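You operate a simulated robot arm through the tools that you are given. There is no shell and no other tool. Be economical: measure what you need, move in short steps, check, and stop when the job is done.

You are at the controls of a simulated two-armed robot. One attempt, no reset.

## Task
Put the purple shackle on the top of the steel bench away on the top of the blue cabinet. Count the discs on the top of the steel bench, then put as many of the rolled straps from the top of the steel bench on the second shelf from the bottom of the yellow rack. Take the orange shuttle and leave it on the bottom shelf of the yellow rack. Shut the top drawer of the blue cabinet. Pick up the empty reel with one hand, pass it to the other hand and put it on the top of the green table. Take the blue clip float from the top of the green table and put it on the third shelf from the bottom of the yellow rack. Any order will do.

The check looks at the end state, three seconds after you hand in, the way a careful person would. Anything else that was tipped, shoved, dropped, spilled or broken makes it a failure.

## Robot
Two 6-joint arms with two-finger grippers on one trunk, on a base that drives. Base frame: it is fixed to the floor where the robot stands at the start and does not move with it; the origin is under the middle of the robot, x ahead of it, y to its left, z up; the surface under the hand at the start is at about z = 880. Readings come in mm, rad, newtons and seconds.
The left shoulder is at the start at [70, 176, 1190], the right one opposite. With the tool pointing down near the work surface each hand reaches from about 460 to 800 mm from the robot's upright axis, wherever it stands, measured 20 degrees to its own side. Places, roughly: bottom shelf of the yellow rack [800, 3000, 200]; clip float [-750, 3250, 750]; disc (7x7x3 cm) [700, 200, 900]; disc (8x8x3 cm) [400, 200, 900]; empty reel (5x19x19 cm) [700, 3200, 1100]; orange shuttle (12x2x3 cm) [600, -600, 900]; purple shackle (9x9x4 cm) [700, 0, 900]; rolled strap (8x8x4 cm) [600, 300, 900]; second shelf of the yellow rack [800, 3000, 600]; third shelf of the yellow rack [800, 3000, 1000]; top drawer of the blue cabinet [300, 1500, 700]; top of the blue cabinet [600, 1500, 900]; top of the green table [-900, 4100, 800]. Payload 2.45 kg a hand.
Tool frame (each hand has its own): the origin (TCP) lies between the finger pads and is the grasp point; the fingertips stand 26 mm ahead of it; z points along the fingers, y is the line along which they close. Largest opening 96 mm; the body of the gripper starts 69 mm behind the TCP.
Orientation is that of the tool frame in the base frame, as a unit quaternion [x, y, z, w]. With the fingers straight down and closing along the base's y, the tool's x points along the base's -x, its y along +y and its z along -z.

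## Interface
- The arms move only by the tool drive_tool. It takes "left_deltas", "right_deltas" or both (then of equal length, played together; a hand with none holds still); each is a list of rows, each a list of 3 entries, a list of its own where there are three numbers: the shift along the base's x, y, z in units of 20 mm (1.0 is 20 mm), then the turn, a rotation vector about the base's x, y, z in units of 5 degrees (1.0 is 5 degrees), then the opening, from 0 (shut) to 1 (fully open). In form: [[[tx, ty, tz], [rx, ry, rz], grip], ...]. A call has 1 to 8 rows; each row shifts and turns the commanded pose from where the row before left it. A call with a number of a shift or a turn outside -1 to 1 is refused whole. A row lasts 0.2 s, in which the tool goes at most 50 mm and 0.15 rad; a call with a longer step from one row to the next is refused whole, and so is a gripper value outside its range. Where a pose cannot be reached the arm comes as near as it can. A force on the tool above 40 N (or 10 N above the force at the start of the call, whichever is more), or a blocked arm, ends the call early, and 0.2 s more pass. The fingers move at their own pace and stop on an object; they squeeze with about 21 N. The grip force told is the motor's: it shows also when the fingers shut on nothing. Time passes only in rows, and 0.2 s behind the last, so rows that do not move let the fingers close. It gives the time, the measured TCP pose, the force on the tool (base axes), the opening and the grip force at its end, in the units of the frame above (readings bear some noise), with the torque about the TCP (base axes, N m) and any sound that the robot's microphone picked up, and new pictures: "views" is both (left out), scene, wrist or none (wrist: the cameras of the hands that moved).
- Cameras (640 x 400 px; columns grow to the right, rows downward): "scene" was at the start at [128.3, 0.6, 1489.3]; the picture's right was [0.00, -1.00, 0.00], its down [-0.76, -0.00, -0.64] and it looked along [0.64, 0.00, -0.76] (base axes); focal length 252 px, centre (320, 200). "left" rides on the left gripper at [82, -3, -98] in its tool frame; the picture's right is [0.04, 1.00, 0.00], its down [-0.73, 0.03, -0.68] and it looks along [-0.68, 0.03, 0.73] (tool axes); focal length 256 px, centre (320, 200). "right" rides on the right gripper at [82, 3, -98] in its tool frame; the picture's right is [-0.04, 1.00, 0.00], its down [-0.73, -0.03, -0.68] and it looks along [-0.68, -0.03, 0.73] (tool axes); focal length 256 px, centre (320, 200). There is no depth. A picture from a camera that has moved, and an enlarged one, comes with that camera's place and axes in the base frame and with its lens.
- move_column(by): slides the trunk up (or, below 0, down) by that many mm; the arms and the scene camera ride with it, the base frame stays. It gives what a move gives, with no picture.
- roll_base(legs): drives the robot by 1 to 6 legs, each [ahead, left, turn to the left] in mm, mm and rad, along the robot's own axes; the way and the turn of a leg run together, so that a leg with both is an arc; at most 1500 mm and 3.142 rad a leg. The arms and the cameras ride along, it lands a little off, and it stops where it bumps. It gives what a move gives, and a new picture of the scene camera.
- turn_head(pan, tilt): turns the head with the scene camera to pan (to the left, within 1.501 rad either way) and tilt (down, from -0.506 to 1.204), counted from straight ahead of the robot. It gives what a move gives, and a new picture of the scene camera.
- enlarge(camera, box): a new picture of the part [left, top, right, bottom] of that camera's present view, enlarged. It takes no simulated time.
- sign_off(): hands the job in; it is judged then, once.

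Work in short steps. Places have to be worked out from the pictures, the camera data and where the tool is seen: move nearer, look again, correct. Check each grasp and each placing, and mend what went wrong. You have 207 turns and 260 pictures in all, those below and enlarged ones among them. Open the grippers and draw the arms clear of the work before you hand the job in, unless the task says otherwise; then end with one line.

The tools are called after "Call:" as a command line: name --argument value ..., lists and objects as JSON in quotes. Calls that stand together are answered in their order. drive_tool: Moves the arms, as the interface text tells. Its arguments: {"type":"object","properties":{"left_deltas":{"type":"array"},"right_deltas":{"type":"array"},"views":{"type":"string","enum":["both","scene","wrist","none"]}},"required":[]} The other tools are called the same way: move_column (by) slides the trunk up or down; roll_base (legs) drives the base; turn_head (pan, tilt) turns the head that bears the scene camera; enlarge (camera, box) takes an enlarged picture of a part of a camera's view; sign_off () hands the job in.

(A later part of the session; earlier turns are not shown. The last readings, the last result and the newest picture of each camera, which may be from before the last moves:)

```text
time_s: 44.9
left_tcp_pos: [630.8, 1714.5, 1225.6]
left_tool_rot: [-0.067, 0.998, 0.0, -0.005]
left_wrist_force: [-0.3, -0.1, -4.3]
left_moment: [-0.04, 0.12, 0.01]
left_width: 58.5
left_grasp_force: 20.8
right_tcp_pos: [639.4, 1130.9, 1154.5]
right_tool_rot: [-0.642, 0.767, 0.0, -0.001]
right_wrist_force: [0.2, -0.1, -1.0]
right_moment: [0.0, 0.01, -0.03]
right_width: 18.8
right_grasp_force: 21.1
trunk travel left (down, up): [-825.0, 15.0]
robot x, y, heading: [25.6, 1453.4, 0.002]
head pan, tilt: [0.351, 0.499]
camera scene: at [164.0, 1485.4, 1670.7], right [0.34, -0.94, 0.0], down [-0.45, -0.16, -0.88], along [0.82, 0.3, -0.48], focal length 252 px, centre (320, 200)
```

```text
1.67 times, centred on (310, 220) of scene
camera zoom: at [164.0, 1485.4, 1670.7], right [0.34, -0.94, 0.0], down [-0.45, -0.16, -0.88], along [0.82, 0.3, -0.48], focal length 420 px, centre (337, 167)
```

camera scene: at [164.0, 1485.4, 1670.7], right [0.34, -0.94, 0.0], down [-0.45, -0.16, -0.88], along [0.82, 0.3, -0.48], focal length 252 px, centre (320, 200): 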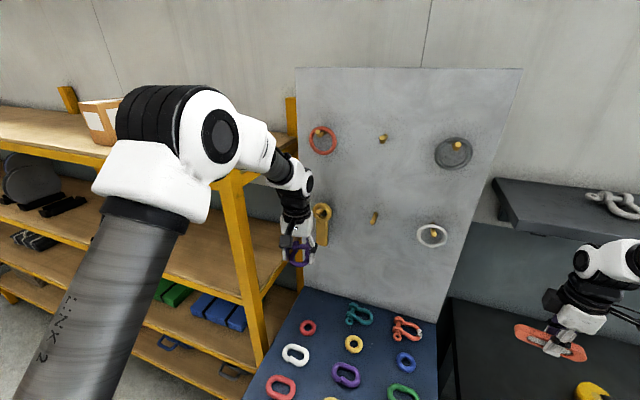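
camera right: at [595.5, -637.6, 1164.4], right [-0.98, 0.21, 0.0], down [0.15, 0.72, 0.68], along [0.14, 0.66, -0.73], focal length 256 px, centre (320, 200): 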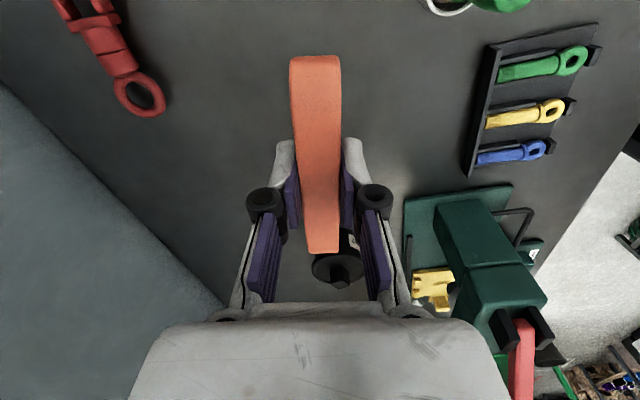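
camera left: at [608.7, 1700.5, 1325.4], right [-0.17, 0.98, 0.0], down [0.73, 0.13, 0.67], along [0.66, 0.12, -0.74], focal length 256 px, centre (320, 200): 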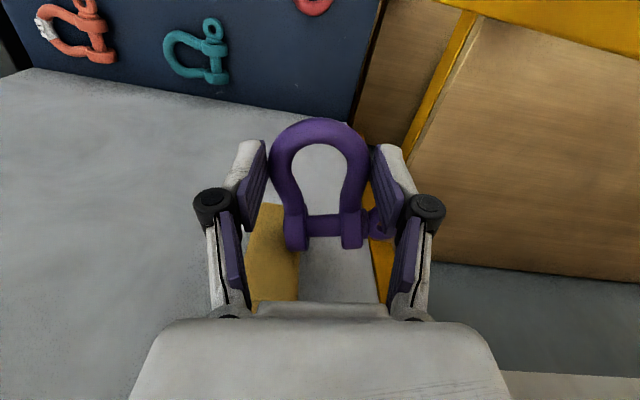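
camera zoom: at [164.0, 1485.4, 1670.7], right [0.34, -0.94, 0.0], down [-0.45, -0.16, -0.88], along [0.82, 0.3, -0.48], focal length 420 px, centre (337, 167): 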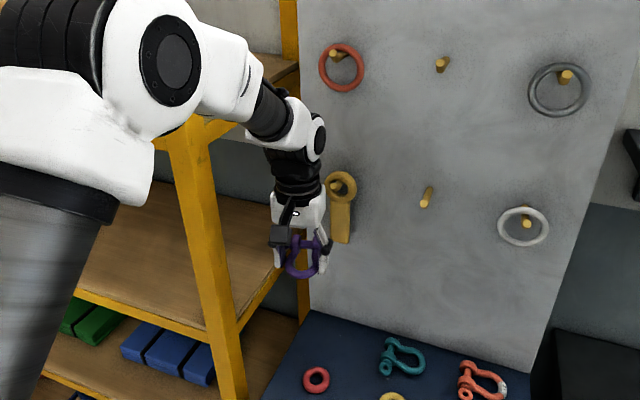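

The tool on the peg (about x 725, z 1190–1310) still hangs in place. I'll go down first at x=630, then in under it with a 20° tilt.

Call:
drive_tool --left_deltas '[[[0, 0, -1], [0, 0, 0], 0], [[0, 0, -1], [0, 0, 0], 0], [[0, 0, -1], [0, 0, 0], 0], [[0, 0, -1], [0, 0, 0], 0], [[0, 0, -1], [0, 0, 0], 0], [[0, 0, -1], [0, 0, 0], 0], [[0, 0, -1], [0, 0, 0], 0], [[0, 0, -1], [0, 0, 0], 0]]' --views "none"

Call:
turn_head --pan 0.35 --tilt 0.75

Call:
drive_tool --left_deltas '[[[0, 0, -1], [0, -1, 0], 0], [[0, 0, -1], [0, -1, 0], 0], [[0, 0, -1], [0, -1, 0], 0], [[0, 0, -0.5], [0, -1, 0], 0]]' --views "both"

```text
time_s: 46.7
left_tcp_pos: [632.5, 1713.8, 1063.3]
left_tool_rot: [-0.066, 0.998, 0.0, -0.006]
left_wrist_force: [0.6, -0.2, -4.1]
left_moment: [-0.03, 0.11, 0.0]
left_width: 58.6
left_grasp_force: 21.0
right_tcp_pos: [640.3, 1130.3, 1155.0]
right_tool_rot: [-0.643, 0.766, 0.0, -0.001]
right_wrist_force: [0.1, 0.8, -0.8]
right_moment: [0.0, 0.01, 0.01]
right_width: 18.8
right_grasp_force: 21.2
trunk travel left (down, up): [-825.0, 15.0]
robot x, y, heading: [24.3, 1450.5, 0.0]
head pan, tilt: [0.351, 0.499]
```

```text
time_s: 47.5
left_tcp_pos: [630.9, 1712.1, 1064.0]
left_tool_rot: [-0.068, 0.998, 0.001, -0.005]
left_wrist_force: [-0.4, -0.2, -4.8]
left_moment: [-0.03, 0.04, -0.01]
left_width: 58.6
left_grasp_force: 21.2
right_tcp_pos: [639.3, 1131.5, 1154.1]
right_tool_rot: [-0.643, 0.766, 0.001, -0.002]
right_wrist_force: [-0.6, -0.7, -0.2]
right_moment: [0.02, 0.0, 0.01]
right_width: 19.0
right_grasp_force: 21.6
trunk travel left (down, up): [-825.0, 15.0]
robot x, y, heading: [27.1, 1452.0, -0.003]
head pan, tilt: [0.351, 0.75]
camera scene: at [156.1, 1482.5, 1648.9], right [0.34, -0.94, 0.0], down [-0.64, -0.23, -0.73], along [0.69, 0.25, -0.68], focal length 252 px, centre (320, 200)
```

scene: 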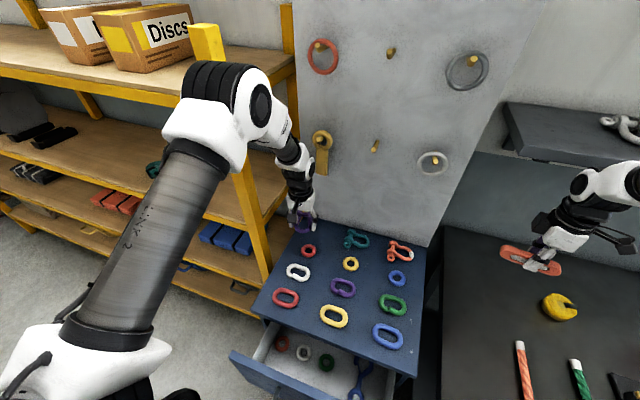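

```text
time_s: 48.5
left_tcp_pos: [631.2, 1713.1, 994.2]
left_tool_rot: [-0.067, 0.985, -0.015, 0.159]
left_wrist_force: [0.4, -1.3, -4.3]
left_moment: [-0.03, 0.15, 0.0]
left_width: 58.6
left_grasp_force: 21.0
right_tcp_pos: [639.0, 1130.9, 1154.1]
right_tool_rot: [-0.643, 0.766, 0.001, -0.001]
right_wrist_force: [-1.1, 0.1, 0.5]
right_moment: [0.0, -0.03, -0.01]
right_width: 19.0
right_grasp_force: 20.5
trunk travel left (down, up): [-825.0, 15.0]
robot x, y, heading: [23.7, 1454.0, -0.005]
head pan, tilt: [0.351, 0.75]
camera scene: at [156.2, 1482.8, 1648.9], right [0.34, -0.94, 0.0], down [-0.64, -0.23, -0.73], along [0.69, 0.25, -0.68], focal length 252 px, centre (320, 200)
camera left: at [522.1, 1699.8, 1062.9], right [-0.16, 0.98, -0.06], down [0.47, 0.13, 0.87], along [0.87, 0.11, -0.49], focal length 256 px, centre (320, 200)
```

scene: 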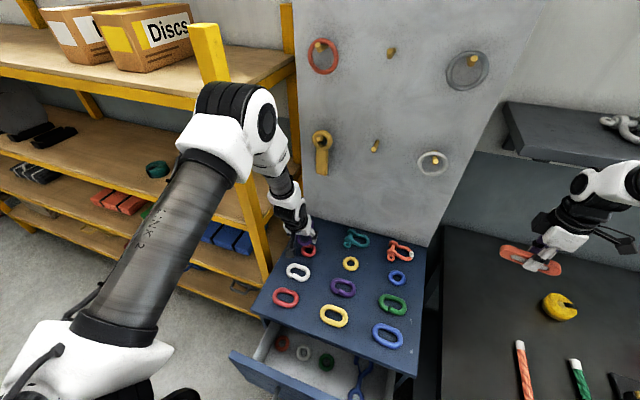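
left: 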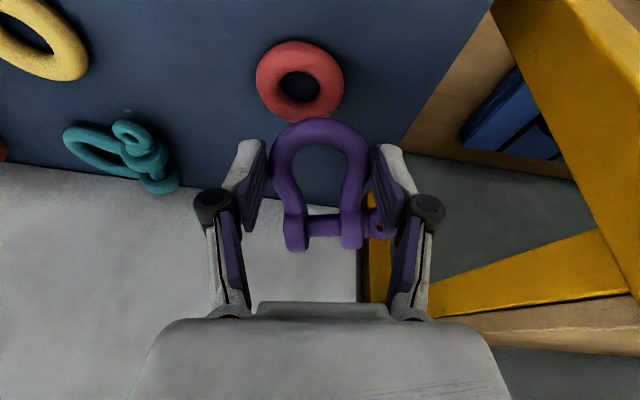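

Clear of the peg. I move forward to x≈750 while sinking slightly.

Call:
drive_tool --left_deltas '[[[1, 0, 0], [0, 0, 0], 0], [[1, 0, 0], [0, 0, 0], 0], [[1, 0, -0.3], [0, 0, 0], 0], [[1, 0, -0.5], [0, 0, 0], 0], [[1, 0.1, -0.5], [0, 0, 0], 0], [[0.8, 0.1, -0.7], [0, 0, 0], 0]]' --views "both"

```text
time_s: 49.9
left_tcp_pos: [743.7, 1721.1, 956.6]
left_tool_rot: [-0.067, 0.983, -0.012, 0.171]
left_wrist_force: [-9.1, 4.4, 6.9]
left_moment: [-0.03, 0.22, -0.08]
left_width: 59.1
left_grasp_force: 21.3
right_tcp_pos: [634.8, 1131.2, 1156.4]
right_tool_rot: [-0.642, 0.767, -0.001, 0.0]
right_wrist_force: [-0.4, -1.0, -0.5]
right_moment: [-0.01, -0.01, 0.01]
right_width: 19.0
right_grasp_force: 21.1
trunk travel left (down, up): [-825.0, 15.0]
robot x, y, heading: [27.8, 1456.7, -0.002]
head pan, tilt: [0.351, 0.75]
camera scene: at [150.5, 1482.1, 1649.6], right [0.34, -0.94, 0.0], down [-0.64, -0.23, -0.73], along [0.69, 0.25, -0.68], focal length 252 px, centre (320, 200)
camera left: at [635.0, 1707.2, 1022.2], right [-0.16, 0.98, -0.06], down [0.45, 0.13, 0.88], along [0.88, 0.12, -0.47], focal length 256 px, centre (320, 200)
```

scene: 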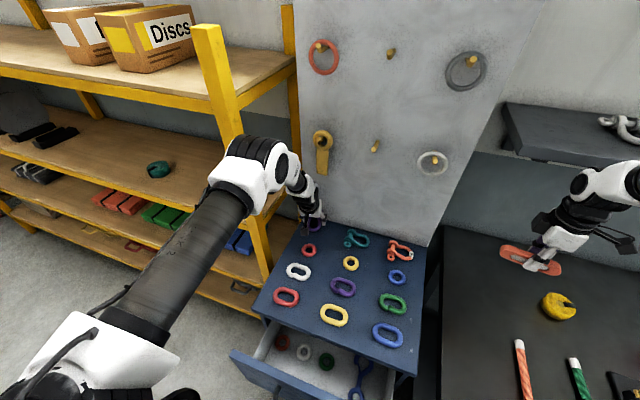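
left: 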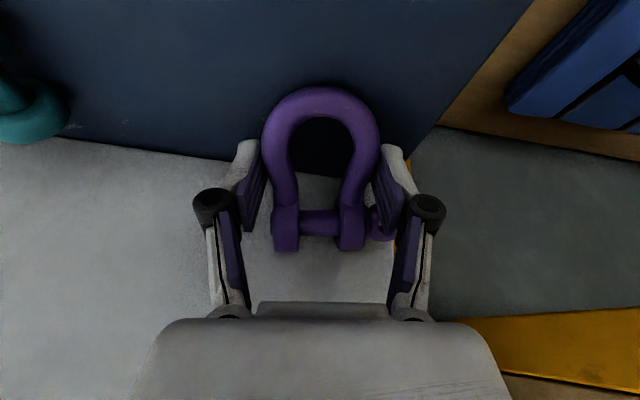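

The pin end met the back panel lightly. I back off 18 mm and lower until it touches.

Call:
drive_tool --left_deltas '[[[-0.6, 0, 0], [0, 0, 0], 0], [[-0.2, 0, -0.2], [0, 0, 0], 0], [[0, 0, -0.4], [0, 0, 0], 0], [[0, 0, -0.4], [0, 0, 0], 0]]' --views "wrist"

```text
time_s: 50.9
left_tcp_pos: [729.9, 1717.6, 947.2]
left_tool_rot: [-0.066, 0.982, -0.011, 0.179]
left_wrist_force: [-15.8, -2.7, 26.6]
left_moment: [0.89, 0.71, 0.54]
left_width: 58.0
left_grasp_force: 20.7
right_tcp_pos: [633.0, 1129.9, 1157.0]
right_tool_rot: [-0.643, 0.766, -0.001, 0.002]
right_wrist_force: [0.1, 0.7, 0.1]
right_moment: [0.0, 0.02, 0.02]
right_width: 19.0
right_grasp_force: 21.1
trunk travel left (down, up): [-825.0, 15.0]
robot x, y, heading: [26.7, 1451.6, 0.0]
head pan, tilt: [0.351, 0.75]
stopped in row 4 (left hand): the force on the tool passed its limit at 44 N (the readings are from after the stop); the commanded pose is now the measured one
camera left: at [621.0, 1704.2, 1010.3], right [-0.16, 0.98, -0.06], down [0.44, 0.13, 0.89], along [0.88, 0.12, -0.45], focal length 256 px, centre (320, 200)
```

left: 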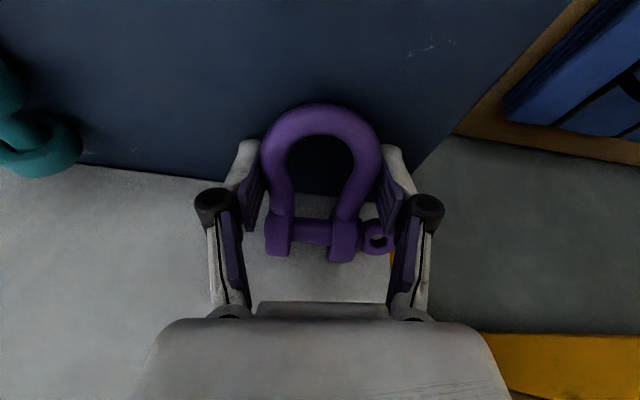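

The shackle has touched down (top near z≈910). I ease up a hair and open.

Call:
drive_tool --left_deltas '[[[0, 0, 0.15], [0, 0, 0], 0], [[0, 0, 0], [0, 0, 0], 0.65], [[0, 0, 0], [0, 0, 0], 0.8], [[0, 0, 0], [0, 0, 0], 0.9], [[0, 0, 0], [0, 0, 0], 1]]' --views "both"

```text
time_s: 52.1
left_tcp_pos: [732.9, 1719.3, 944.8]
left_tool_rot: [-0.066, 0.982, -0.011, 0.175]
left_wrist_force: [0.4, 0.6, 0.3]
left_moment: [0.01, 0.01, 0.01]
left_width: 95.9
left_grasp_force: 0.0
right_tcp_pos: [639.5, 1131.0, 1155.0]
right_tool_rot: [-0.642, 0.767, 0.001, -0.001]
right_wrist_force: [0.1, -0.2, -1.4]
right_moment: [-0.01, 0.02, -0.03]
right_width: 18.8
right_grasp_force: 21.1
trunk travel left (down, up): [-825.0, 15.0]
robot x, y, heading: [26.9, 1453.0, -0.003]
head pan, tilt: [0.351, 0.75]
camera scene: at [155.9, 1482.5, 1648.9], right [0.34, -0.94, 0.0], down [-0.64, -0.23, -0.73], along [0.69, 0.25, -0.68], focal length 252 px, centre (320, 200)
camera left: at [624.7, 1705.3, 1007.9], right [-0.16, 0.98, -0.06], down [0.44, 0.13, 0.89], along [0.88, 0.12, -0.46], focal length 256 px, centre (320, 200)
```

scene: 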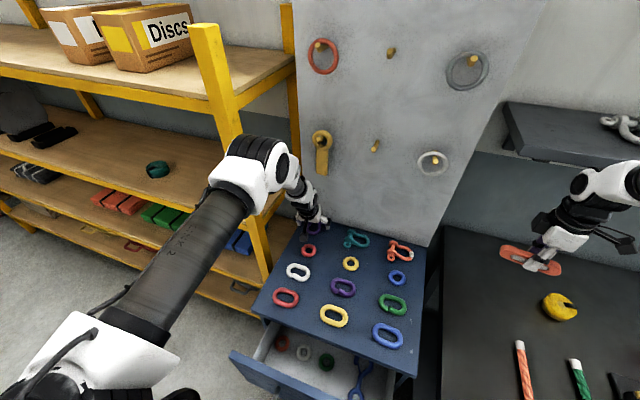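
left: 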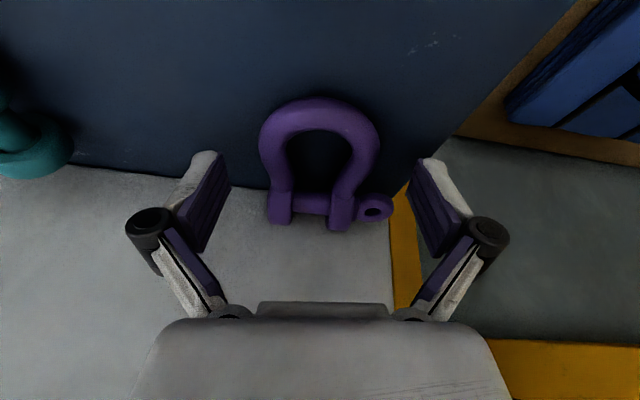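

Released. I withdraw backward and up and check the shackle.

Call:
drive_tool --left_deltas '[[[-0.35, 0, 0.9], [0, 0, 0], 1], [[-0.35, 0, 0.9], [0, 0, 0], 1], [[-0.9, 0, 0.5], [0, 0, 0], 1], [[-1, 0, 0.5], [0, 0, 0], 1], [[-1, 0, 0.5], [0, 0, 0], 1], [[-1, 0, 0.5], [0, 0, 0], 1], [[-1, 0, 0.5], [0, 0, 0], 1], [[-1, 0, 0.5], [0, 0, 0], 1]]' --views "both"

Call:
enlarge --camera "scene" --box '[230, 200, 430, 390]'

```text
time_s: 53.9
left_tcp_pos: [637.5, 1723.3, 1021.4]
left_tool_rot: [-0.068, 0.983, -0.003, 0.17]
left_wrist_force: [-0.3, 0.1, -0.9]
left_moment: [0.03, -0.05, -0.03]
left_width: 96.0
left_grasp_force: 0.1
left hand out of reach, approached as far as the arm can: row 6, 7, 8
right_tcp_pos: [637.6, 1130.3, 1155.8]
right_tool_rot: [-0.642, 0.767, 0.0, -0.001]
right_wrist_force: [0.3, 0.4, -0.5]
right_moment: [0.0, -0.01, 0.02]
right_width: 19.2
right_grasp_force: 21.1
trunk travel left (down, up): [-825.0, 15.0]
robot x, y, heading: [28.3, 1453.9, 0.001]
head pan, tilt: [0.351, 0.75]
camera scene: at [154.6, 1482.3, 1649.0], right [0.34, -0.94, 0.0], down [-0.64, -0.23, -0.73], along [0.69, 0.25, -0.68], focal length 252 px, centre (320, 200)
camera left: at [529.4, 1708.2, 1086.0], right [-0.17, 0.98, -0.04], down [0.45, 0.12, 0.88], along [0.87, 0.13, -0.47], focal length 256 px, centre (320, 200)
```

scene: 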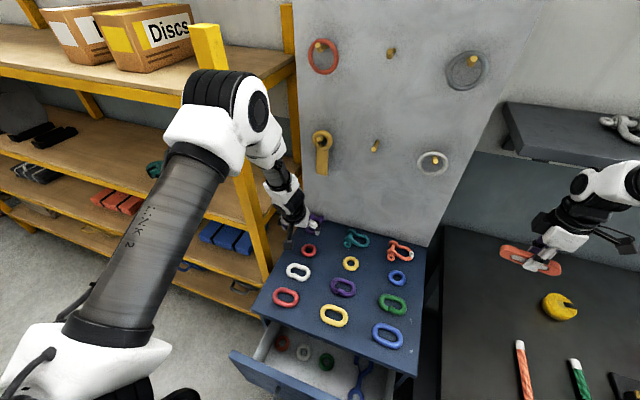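
left: 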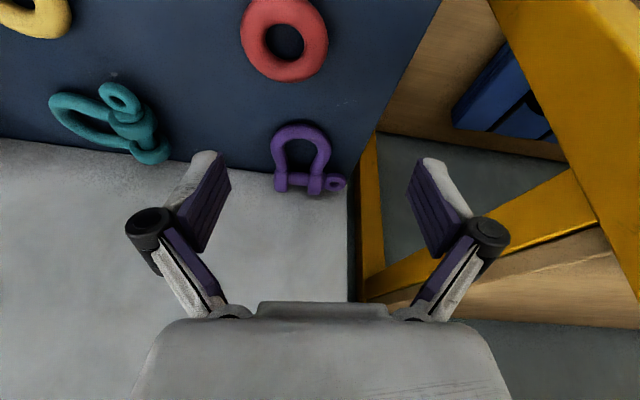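

```text
2.11 times, centred on (330, 295) of scene
camera zoom: at [154.6, 1482.3, 1649.0], right [0.34, -0.94, 0.0], down [-0.64, -0.23, -0.73], along [0.69, 0.25, -0.68], focal length 530 px, centre (299, 0)
```

zoom: 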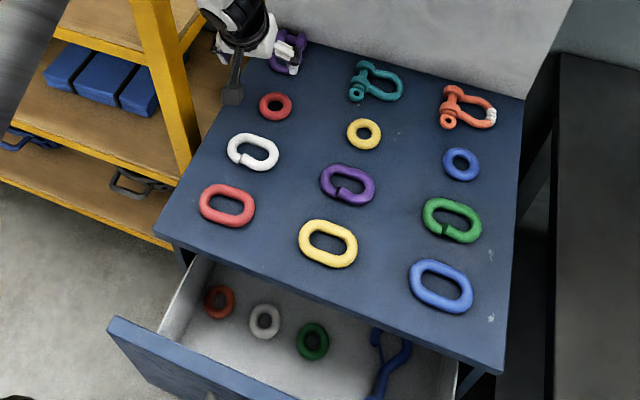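

I check whether the shackle lies flat.

Call:
enlarge --camera "left" --box '[200, 80, 400, 230]'

```text
2.67 times, centred on (300, 155) of left
camera zoom: at [529.4, 1708.2, 1086.0], right [-0.17, 0.98, -0.04], down [0.45, 0.12, 0.88], along [0.87, 0.13, -0.47], focal length 683 px, centre (373, 320)
```

zoom: 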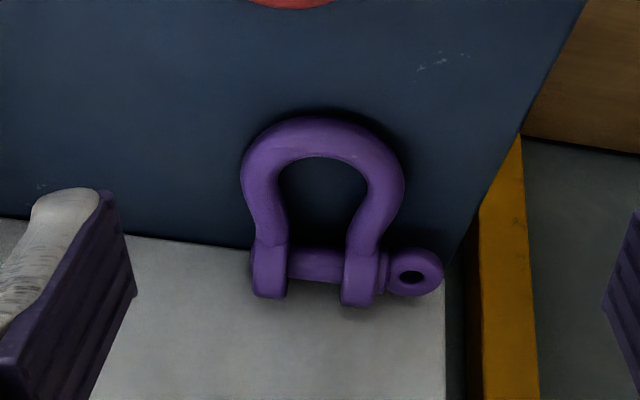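

It lies flat against the back edge. I back off, bring the trunk down a bit and look at the drawer front.

Call:
roll_base --legs '[[-450, 0, 0], [0, -120, 0]]'

Call:
enlarge --camera "scene" --box '[200, 150, 420, 300]'

```text
time_s: 57.5
left_tcp_pos: [198.2, 1607.7, 1021.4]
left_tool_rot: [-0.068, 0.983, -0.004, 0.17]
left_wrist_force: [-1.0, 0.3, 0.5]
left_moment: [-0.02, -0.03, -0.04]
left_width: 95.8
left_grasp_force: 0.1
right_tcp_pos: [197.5, 1016.4, 1155.7]
right_tool_rot: [-0.643, 0.766, -0.001, -0.001]
right_wrist_force: [0.9, 0.0, 0.5]
right_moment: [-0.01, -0.01, -0.01]
right_width: 19.1
right_grasp_force: 20.7
trunk travel left (down, up): [-825.0, 15.0]
robot x, y, heading: [-412.6, 1332.5, -0.001]
head pan, tilt: [0.351, 0.75]
camera scene: at [-286.0, 1367.4, 1649.0], right [0.34, -0.94, 0.0], down [-0.64, -0.24, -0.73], along [0.69, 0.25, -0.68], focal length 252 px, centre (320, 200)
```

scene: 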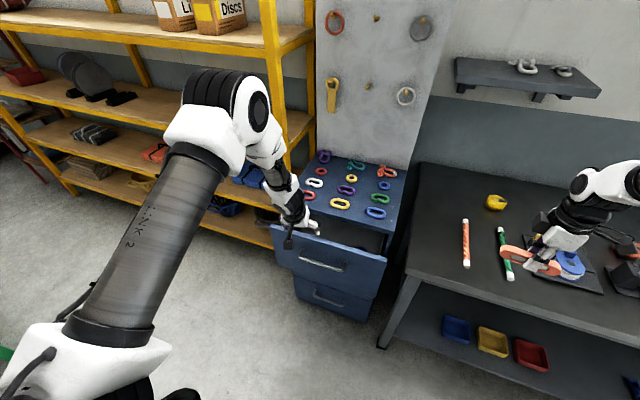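

```text
2.67 times, centred on (310, 225) of scene
camera zoom: at [-286.0, 1367.4, 1649.0], right [0.34, -0.94, 0.0], down [-0.64, -0.24, -0.73], along [0.69, 0.25, -0.68], focal length 672 px, centre (347, 133)
```

zoom: 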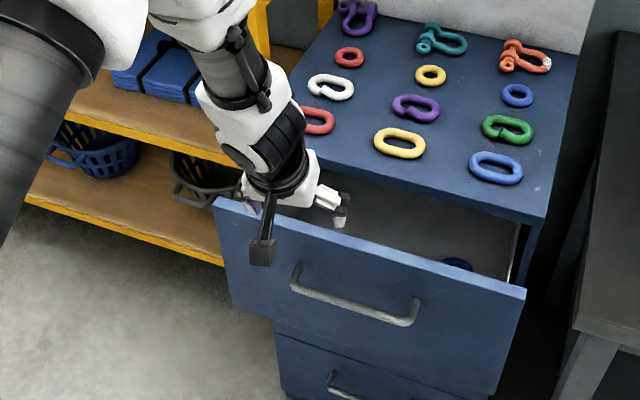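

Drawer front is at x≈299, z 560–860, handle near z 750. I lower the trunk 150 and form a closed, forward-tilted fist before it.

Call:
move_column --by -150

Call:
drive_tool --left_deltas '[[[0, -0.5, -0.5], [0, -1, 0], 0], [[0, -0.5, -0.5], [0, -1, 0], 0], [[0, -0.5, -0.5], [0, -1, 0], 0], [[0, -0.5, -0.5], [0, -1, 0], 0], [[0, -0.5, -0.5], [0, -1, 0], 0], [[0, 0, 0], [0, 0, 0], 0]]' --views "both"

```text
time_s: 59.2
left_tcp_pos: [196.9, 1606.5, 870.6]
left_tool_rot: [-0.068, 0.983, -0.003, 0.169]
left_wrist_force: [-0.4, -1.0, 0.2]
left_moment: [0.04, 0.0, -0.01]
left_width: 96.2
left_grasp_force: 0.0
right_tcp_pos: [198.3, 1014.0, 1005.7]
right_tool_rot: [-0.643, 0.766, 0.0, 0.0]
right_wrist_force: [-0.2, 1.3, -0.7]
right_moment: [0.02, 0.02, 0.0]
right_width: 19.1
right_grasp_force: 20.4
trunk travel left (down, up): [-675.0, 165.0]
robot x, y, heading: [-413.9, 1337.5, 0.005]
head pan, tilt: [0.351, 0.75]
```

```text
time_s: 60.6
left_tcp_pos: [255.2, 1605.7, 841.5]
left_tool_rot: [-0.074, 0.938, 0.035, 0.336]
left_wrist_force: [0.3, 0.5, 0.8]
left_moment: [-0.03, 0.0, 0.01]
left_width: 0.0
left_grasp_force: 21.2
left hand out of reach, approached as far as the arm can: row 1, 3, 4, 5
right_tcp_pos: [199.0, 1013.2, 1005.5]
right_tool_rot: [-0.643, 0.766, 0.0, 0.001]
right_wrist_force: [0.1, -0.6, -1.3]
right_moment: [-0.02, 0.0, -0.05]
right_width: 19.0
right_grasp_force: 21.4
trunk travel left (down, up): [-675.0, 165.0]
robot x, y, heading: [-413.0, 1337.6, 0.001]
head pan, tilt: [0.351, 0.75]
camera scene: at [-285.6, 1365.2, 1499.0], right [0.34, -0.94, 0.0], down [-0.64, -0.23, -0.73], along [0.69, 0.25, -0.68], focal length 252 px, centre (320, 200)
camera left: at [132.5, 1581.9, 865.8], right [-0.19, 0.98, -0.01], down [0.13, 0.04, 0.99], along [0.97, 0.19, -0.14], focal length 256 px, centre (320, 200)
```

scene: 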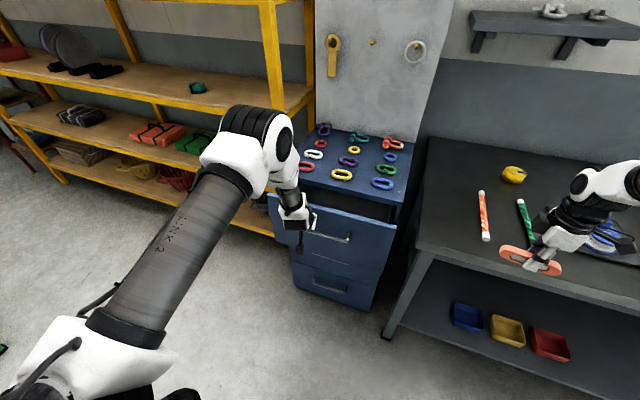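
left: 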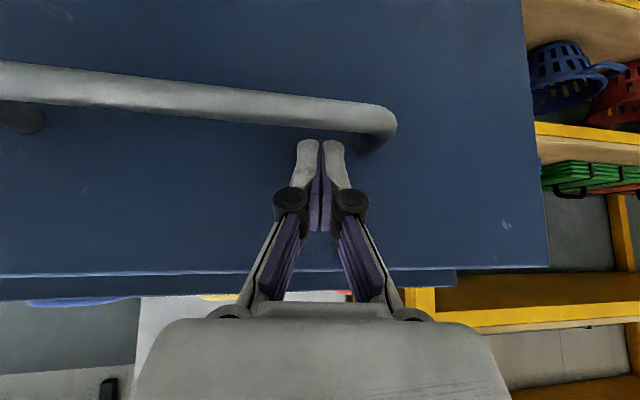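

The fist sits just above the handle end. I raise it 20 mm and push forward in small steps.

Call:
drive_tool --left_deltas '[[[0, 0, 0.6], [0, 0, 0], 0], [[0, 0, 0.4], [0, 0, 0], 0], [[0.6, 0, 0], [0, 0, 0], 0], [[0.5, 0, 0], [0, 0, 0], 0], [[0.5, 0, 0], [0, 0, 0], 0], [[0.5, 0, 0], [0, 0, 0], 0], [[0.5, 0, 0], [0, 0, 0], 0], [[0.5, 0, 0], [0, 0, 0], 0]]' --views "both"

```text
time_s: 62.4
left_tcp_pos: [329.1, 1606.2, 868.5]
left_tool_rot: [-0.076, 0.937, 0.022, 0.339]
left_wrist_force: [-0.4, 0.0, -0.7]
left_moment: [0.02, -0.01, -0.01]
left_width: 0.0
left_grasp_force: 20.8
left hand out of reach, approached as far as the arm can: row 1, 2
right_tcp_pos: [199.7, 1015.9, 1004.6]
right_tool_rot: [-0.642, 0.766, 0.0, -0.001]
right_wrist_force: [0.1, -0.1, -0.1]
right_moment: [0.01, -0.01, 0.0]
right_width: 18.7
right_grasp_force: 20.8
trunk travel left (down, up): [-675.0, 165.0]
robot x, y, heading: [-414.4, 1337.5, 0.0]
head pan, tilt: [0.351, 0.75]
camera scene: at [-284.8, 1365.2, 1498.9], right [0.34, -0.94, 0.0], down [-0.64, -0.23, -0.73], along [0.69, 0.25, -0.68], focal length 252 px, centre (320, 200)
camera left: at [206.6, 1583.3, 890.9], right [-0.19, 0.98, -0.04], down [0.12, 0.06, 0.99], along [0.97, 0.18, -0.13], focal length 256 px, centre (320, 200)
```

scene: 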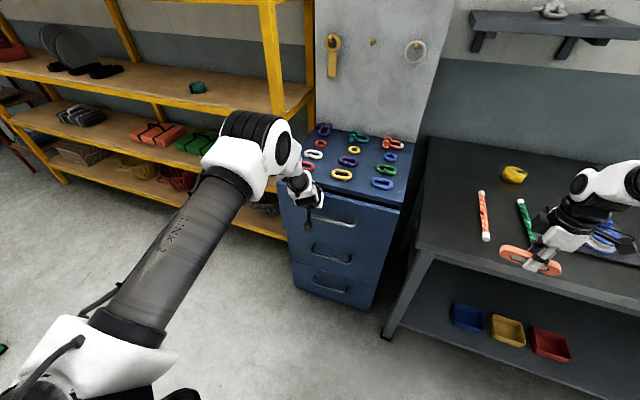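
left: 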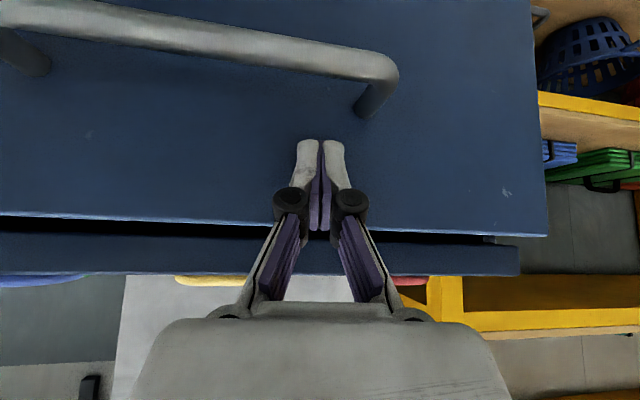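

The drawer is moving in. I push on until it stops.

Call:
drive_tool --left_deltas '[[[0.5, 0, 0], [0, 0, 0], 0], [[0.5, 0, 0], [0, 0, 0], 0], [[0.5, 0, 0], [0, 0, 0], 0], [[0.5, 0, 0], [0, 0, 0], 0], [[0.3, 0, 0], [0, 0, 0], 0], [[0.3, 0, 0], [0, 0, 0], 0]]' --views "both"

```text
time_s: 63.4
left_tcp_pos: [355.3, 1605.8, 866.7]
left_tool_rot: [-0.077, 0.939, 0.022, 0.334]
left_wrist_force: [-27.6, 0.1, 13.8]
left_moment: [-0.05, -0.04, -0.1]
left_width: 0.0
left_grasp_force: 21.0
right_tcp_pos: [193.5, 1014.1, 1007.9]
right_tool_rot: [-0.643, 0.766, -0.001, 0.002]
right_wrist_force: [-0.1, 0.3, -0.6]
right_moment: [-0.02, 0.01, 0.0]
right_width: 18.6
right_grasp_force: 21.5
trunk travel left (down, up): [-675.0, 165.0]
robot x, y, heading: [-416.7, 1338.4, -0.001]
head pan, tilt: [0.351, 0.75]
stopped in row 4 (left hand): the force on the tool passed its limit at 51 N (the readings are from after the stop); the commanded pose is now the measured one
camera scene: at [-293.4, 1364.0, 1500.0], right [0.35, -0.94, 0.0], down [-0.64, -0.23, -0.73], along [0.69, 0.25, -0.68], focal length 252 px, centre (320, 200)
camera left: at [233.1, 1583.4, 890.3], right [-0.19, 0.98, -0.03], down [0.13, 0.06, 0.99], along [0.97, 0.18, -0.14], focal length 256 px, centre (320, 200)
```

scene: 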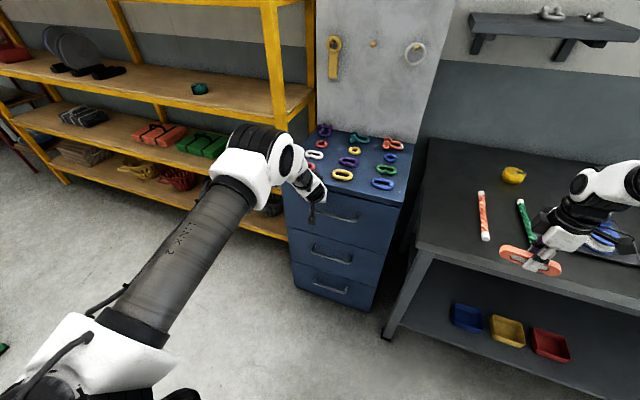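
left: 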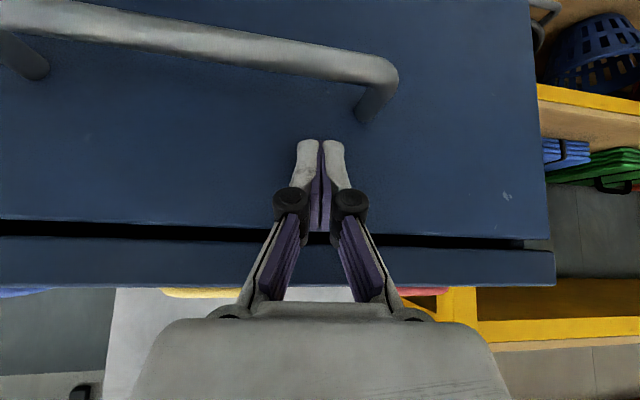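

Firm stop. I back the base away and check that the drawer is flush.

Call:
roll_base --legs '[[-250, 0, 0]]'

Call:
enlarge --camera "scene" --box '[240, 100, 440, 260]'

```text
time_s: 65.2
left_tcp_pos: [108.9, 1600.9, 861.7]
left_tool_rot: [-0.073, 0.94, 0.021, 0.334]
left_wrist_force: [0.9, 0.1, -0.1]
left_moment: [0.01, -0.01, -0.02]
left_width: 0.0
left_grasp_force: 20.3
right_tcp_pos: [-57.9, 1013.2, 1004.9]
right_tool_rot: [-0.642, 0.767, 0.001, -0.001]
right_wrist_force: [-0.2, 0.6, -0.8]
right_moment: [-0.01, 0.03, 0.01]
right_width: 19.0
right_grasp_force: 20.4
trunk travel left (down, up): [-675.0, 165.0]
robot x, y, heading: [-666.8, 1335.1, -0.008]
head pan, tilt: [0.351, 0.75]
camera scene: at [-539.8, 1365.0, 1498.9], right [0.34, -0.94, 0.0], down [-0.64, -0.23, -0.73], along [0.69, 0.25, -0.68], focal length 252 px, centre (320, 200)
```

scene: 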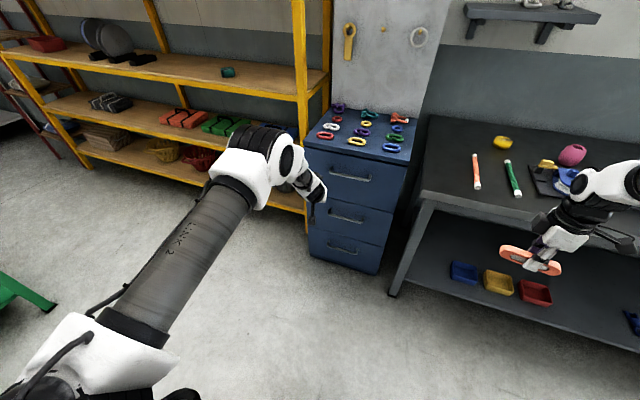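

```text
2.50 times, centred on (340, 180) of scene
camera zoom: at [-539.8, 1365.0, 1498.9], right [0.34, -0.94, 0.0], down [-0.64, -0.23, -0.73], along [0.69, 0.25, -0.68], focal length 630 px, centre (270, 250)
```

zoom: 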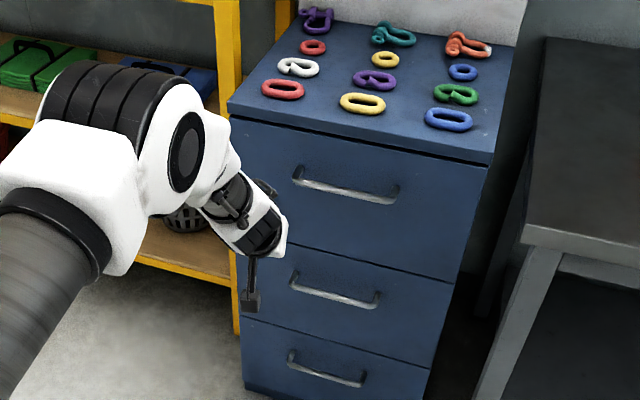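

Drawer is shut. Now I drive left to face the rack.

Call:
roll_base --legs '[[0, 1350, 0]]'

Call:
turn_head --pan 0.0 --tilt 0.45

```text
time_s: 72.0
left_tcp_pos: [117.6, 2953.5, 861.3]
left_tool_rot: [-0.072, 0.94, 0.02, 0.333]
left_wrist_force: [-0.1, -0.6, -0.6]
left_moment: [-0.01, 0.0, 0.01]
left_width: 0.2
left_grasp_force: 20.8
right_tcp_pos: [-50.9, 2364.7, 1006.0]
right_tool_rot: [-0.64, 0.769, 0.001, -0.001]
right_wrist_force: [-0.1, -0.1, -0.8]
right_moment: [0.02, 0.04, 0.01]
right_width: 18.9
right_grasp_force: 21.0
trunk travel left (down, up): [-675.0, 165.0]
robot x, y, heading: [-659.5, 2691.1, -0.009]
head pan, tilt: [0.351, 0.75]
camera scene: at [-531.3, 2719.8, 1499.0], right [0.34, -0.94, 0.0], down [-0.64, -0.23, -0.73], along [0.69, 0.25, -0.68], focal length 252 px, centre (320, 200)
```

scene: 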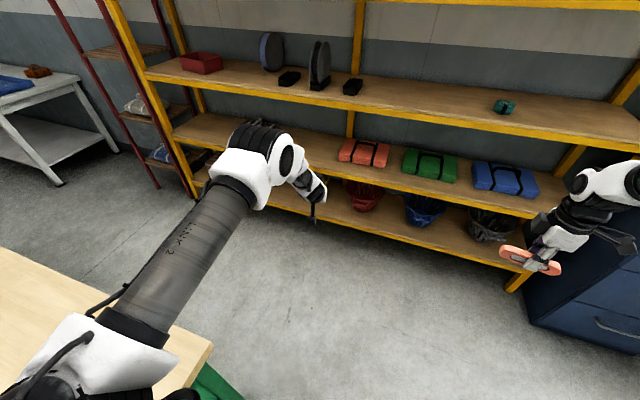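

```text
time_s: 72.8
left_tcp_pos: [118.6, 2954.4, 862.8]
left_tool_rot: [-0.071, 0.94, 0.021, 0.333]
left_wrist_force: [0.2, 0.2, 0.3]
left_moment: [-0.01, -0.01, -0.03]
left_width: 0.0
left_grasp_force: 20.5
right_tcp_pos: [-51.4, 2364.7, 1004.3]
right_tool_rot: [-0.639, 0.769, 0.0, -0.001]
right_wrist_force: [-0.2, 0.2, 0.2]
right_moment: [-0.01, 0.0, -0.02]
right_width: 19.0
right_grasp_force: 21.3
trunk travel left (down, up): [-675.0, 165.0]
robot x, y, heading: [-661.6, 2688.9, -0.009]
head pan, tilt: [0.0, 0.45]
camera scene: at [-517.5, 2691.3, 1525.3], right [-0.01, -1.0, 0.0], down [-0.44, 0.0, -0.9], along [0.9, -0.01, -0.44], focal length 252 px, centre (320, 200)
```

scene: 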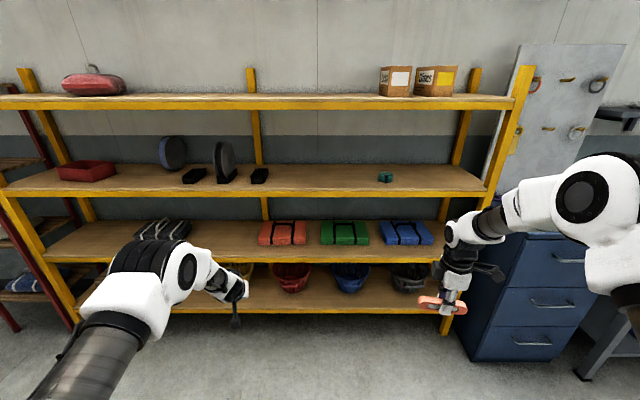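

I zoom into the reels and into the lower shelves.

Call:
enlarge --camera "scene" --box '[30, 100, 300, 270]'

Call:
enlarge --camera "scene" --box '[190, 190, 480, 340]'

```text
2.35 times, centred on (165, 185) of scene
camera zoom: at [-517.5, 2691.3, 1525.3], right [-0.01, -1.0, 0.0], down [-0.44, 0.0, -0.9], along [0.9, -0.01, -0.44], focal length 593 px, centre (685, 235)
```

zoom: 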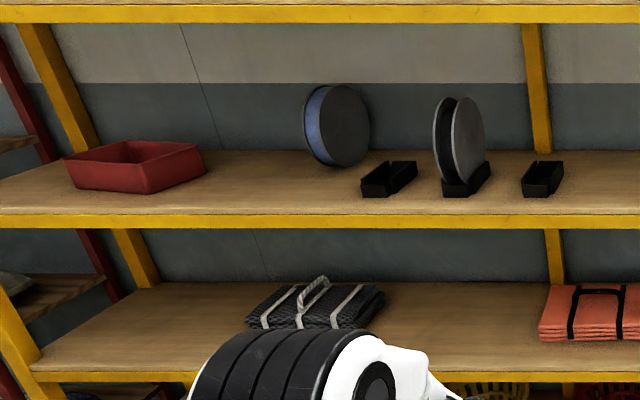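

```text
2.21 times, centred on (335, 265) of scene
camera zoom: at [-517.5, 2691.3, 1525.3], right [-0.01, -1.0, 0.0], down [-0.44, 0.0, -0.9], along [0.9, -0.01, -0.44], focal length 556 px, centre (287, 57)
```

zoom: 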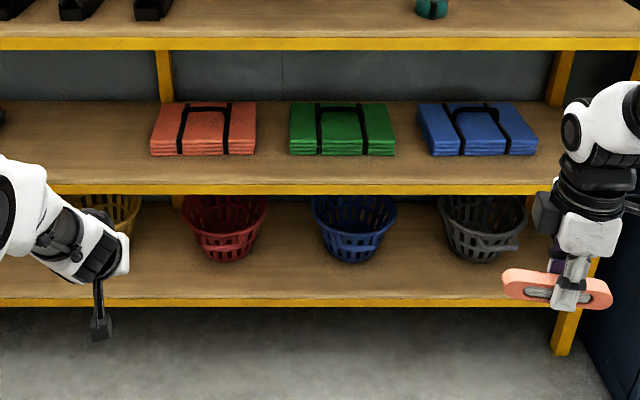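

The empty reel is the two-flanged one in the middle cradle; the blue-wound one is full. I tuck the left arm back and up, and pitch the right tool forward for the bottom shelf.

Call:
drive_tool --left_deltas '[[[-1, 0, 1], [0, 1, 0], 0], [[-1, 0, 1], [0, 1, 0], 0], [[-1, 0, 1], [0, 1, 0], 0], [[-1, 0, 1], [0, 1, 0], 0], [[-1, 0, 1], [0, 1, 0], 0], [[-1, 0, 1], [0, 1, 0], 0], [[-1, 0, 1], [0, 1, 0], 0], [[-1, 0, 1], [0, 1, 0], 0]]' --right_deltas '[[[0, 0, 0], [0, 0, 1], 0], [[0, 0, 0], [0, 0, 1], 0], [[0, 0, 0], [0, -1, 0], 0], [[0, 0, 0], [0, -1, 0], 0], [[0, 0, 0], [0, -1, 0], 0], [[0, 0, 0], [0, -1, 0], 0], [[0, 0, 0], [0, -1, 0], 0], [[0, 0, 0], [0, -1, 0], 0]]' --views "none"

Call:
drive_tool --left_deltas '[[[-1, 0, 1], [0, 0, 0], 0], [[-1, 0, 1], [0, 0, 0], 0], [[-1, 0, 1], [0, 0, 0], 0], [[-1, 0, 1], [0, 0, 0], 0], [[-1, 0, 1], [0, 0, 0], 0], [[-1, 0, 1], [0, 0, 0], 0]]' --right_deltas '[[[0, 0, 0], [0, -1, 0], 0], [[0, 0, 0], [0, -1, 0], 0], [[0, 0, 0], [0, -1, 0], 0], [[0, 0, 0], [0, -1, 0], 0], [[0, 0, 0], [0, 0, 0], 0], [[0, 0, 0], [0, 0, 0], 0]]' --views "both"

```text
time_s: 74.6
left_tcp_pos: [-41.2, 2951.1, 1020.9]
left_tool_rot: [-0.06, 0.997, 0.043, -0.009]
left_wrist_force: [0.3, 0.9, -0.3]
left_moment: [-0.02, -0.01, -0.01]
left_width: 0.0
left_grasp_force: 21.0
right_tcp_pos: [-50.0, 2361.9, 1005.6]
right_tool_rot: [-0.683, 0.691, -0.17, 0.162]
right_wrist_force: [-0.1, 0.5, -0.4]
right_moment: [-0.02, 0.01, 0.0]
right_width: 19.0
right_grasp_force: 21.2
right hand out of reach, approached as far as the arm can: row 8
trunk travel left (down, up): [-675.0, 165.0]
robot x, y, heading: [-661.7, 2692.6, -0.004]
head pan, tilt: [0.0, 0.45]
```

```text
time_s: 76.0
left_tcp_pos: [-162.9, 2955.5, 1142.9]
left_tool_rot: [-0.06, 0.997, 0.043, -0.007]
left_wrist_force: [-0.6, -0.5, 0.9]
left_moment: [0.01, -0.04, -0.03]
left_width: 0.0
left_grasp_force: 21.3
right_tcp_pos: [-54.8, 2336.5, 1030.6]
right_tool_rot: [-0.649, 0.667, -0.271, 0.244]
right_wrist_force: [-0.6, -0.6, -0.3]
right_moment: [0.03, -0.01, 0.0]
right_width: 18.9
right_grasp_force: 21.2
right hand out of reach, approached as far as the arm can: row 1, 2, 3, 4
trunk travel left (down, up): [-675.0, 165.0]
robot x, y, heading: [-661.6, 2689.4, -0.008]
head pan, tilt: [0.0, 0.45]
camera scene: at [-519.2, 2690.6, 1525.5], right [-0.01, -1.0, 0.0], down [-0.43, 0.0, -0.9], along [0.9, -0.01, -0.43], focal length 252 px, centre (320, 200)
camera right: at [-127.9, 2260.5, 1103.9], right [-0.73, 0.05, -0.68], down [-0.41, 0.76, 0.5], along [0.54, 0.64, -0.54], focal length 256 px, centre (320, 200)
camera left: at [-241.1, 2934.3, 1240.7], right [-0.16, 0.98, 0.09], down [0.74, 0.06, 0.67], along [0.66, 0.17, -0.74], focal length 256 px, centre (320, 200)
```

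scene: 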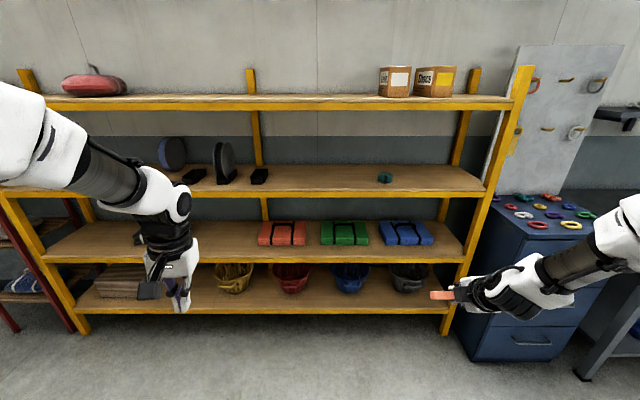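
right: 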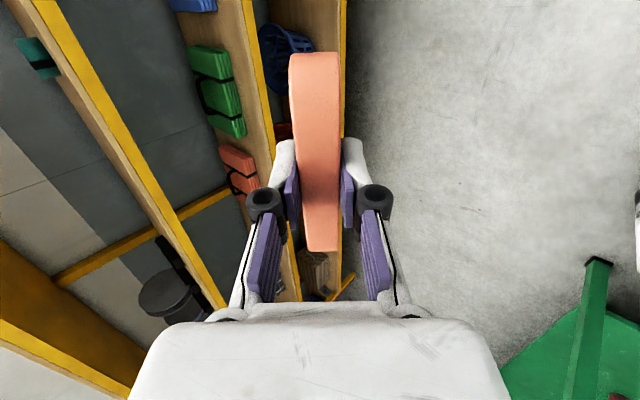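
left: 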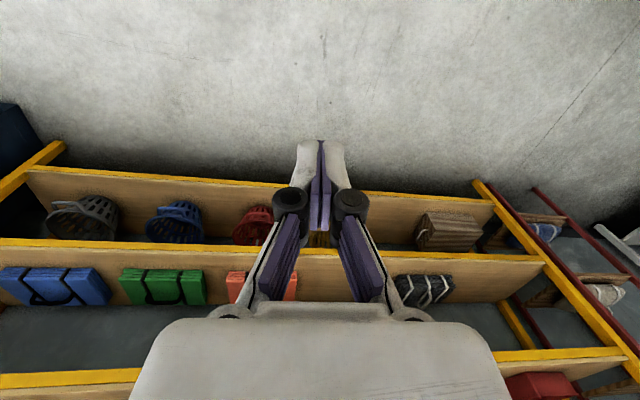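

Right tool is pitched 43° with the shuttle parallel to the shelf. Its y≈2336 already matches the gap between blue and black baskets. I lower the trunk 620 and look.

Call:
move_column --by -620

Call:
turn_head --pan -0.2 --tilt 0.45

```text
refused: -620 is not a number from -400 to 400
```

```text
time_s: 76.8
left_tcp_pos: [-160.0, 2955.8, 1142.4]
left_tool_rot: [-0.06, 0.997, 0.044, -0.008]
left_wrist_force: [0.7, 0.5, 0.6]
left_moment: [0.03, 0.01, -0.01]
left_width: 0.0
left_grasp_force: 20.9
right_tcp_pos: [-53.4, 2338.0, 1030.9]
right_tool_rot: [-0.65, 0.668, -0.27, 0.241]
right_wrist_force: [-0.3, -0.1, -0.6]
right_moment: [-0.01, -0.03, 0.04]
right_width: 18.9
right_grasp_force: 20.7
trunk travel left (down, up): [-675.0, 165.0]
robot x, y, heading: [-657.7, 2688.9, -0.01]
head pan, tilt: [-0.201, 0.45]
camera scene: at [-519.7, 2672.8, 1525.4], right [-0.21, -0.98, 0.0], down [-0.43, 0.09, -0.9], along [0.88, -0.19, -0.44], focal length 252 px, centre (320, 200)
```

scene: 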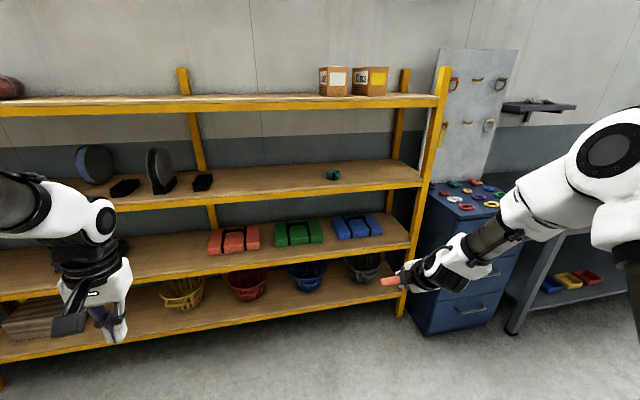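

Column steps are limited to 400, so I lower in two steps.

Call:
move_column --by -400

Call:
move_column --by -230

Call:
turn_head --pan -0.2 --tilt 0.3

```text
time_s: 80.6
left_tcp_pos: [-160.9, 2955.3, 740.9]
left_tool_rot: [-0.06, 0.997, 0.043, -0.008]
left_wrist_force: [0.2, 0.0, -0.5]
left_moment: [-0.02, -0.03, -0.01]
left_width: 0.0
left_grasp_force: 21.0
right_tcp_pos: [-53.8, 2336.2, 630.6]
right_tool_rot: [-0.649, 0.668, -0.271, 0.243]
right_wrist_force: [-0.3, 0.3, 0.6]
right_moment: [0.05, 0.02, 0.0]
right_width: 18.8
right_grasp_force: 21.2
trunk travel left (down, up): [-275.0, 565.0]
robot x, y, heading: [-661.3, 2691.1, -0.01]
head pan, tilt: [-0.201, 0.45]
```

```text
time_s: 83.0
left_tcp_pos: [-162.1, 2956.5, 512.0]
left_tool_rot: [-0.06, 0.997, 0.043, -0.008]
left_wrist_force: [0.0, 0.6, 0.0]
left_moment: [-0.01, 0.03, -0.02]
left_width: 0.0
left_grasp_force: 20.9
right_tcp_pos: [-53.0, 2337.0, 401.1]
right_tool_rot: [-0.649, 0.668, -0.27, 0.242]
right_wrist_force: [-0.1, 0.3, -0.3]
right_moment: [-0.01, 0.02, 0.02]
right_width: 18.8
right_grasp_force: 21.4
trunk travel left (down, up): [-45.0, 795.0]
robot x, y, heading: [-663.4, 2692.5, -0.008]
head pan, tilt: [-0.201, 0.45]
```

```text
time_s: 83.7
left_tcp_pos: [-160.8, 2956.4, 512.9]
left_tool_rot: [-0.059, 0.997, 0.043, -0.008]
left_wrist_force: [-0.2, 0.0, 0.6]
left_moment: [-0.01, -0.03, 0.0]
left_width: 0.0
left_grasp_force: 21.1
right_tcp_pos: [-52.9, 2336.8, 401.4]
right_tool_rot: [-0.65, 0.668, -0.27, 0.242]
right_wrist_force: [0.9, -0.1, -1.3]
right_moment: [0.02, -0.05, -0.05]
right_width: 19.0
right_grasp_force: 21.5
trunk travel left (down, up): [-45.0, 795.0]
robot x, y, heading: [-658.6, 2691.7, -0.006]
head pan, tilt: [-0.201, 0.3]
camera scene: at [-518.3, 2672.6, 909.3], right [-0.21, -0.98, 0.0], down [-0.29, 0.06, -0.95], along [0.93, -0.2, -0.3], focal length 252 px, centre (320, 200)
```

scene: 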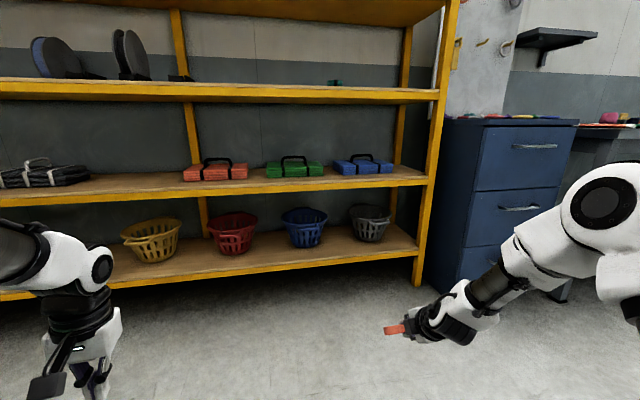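

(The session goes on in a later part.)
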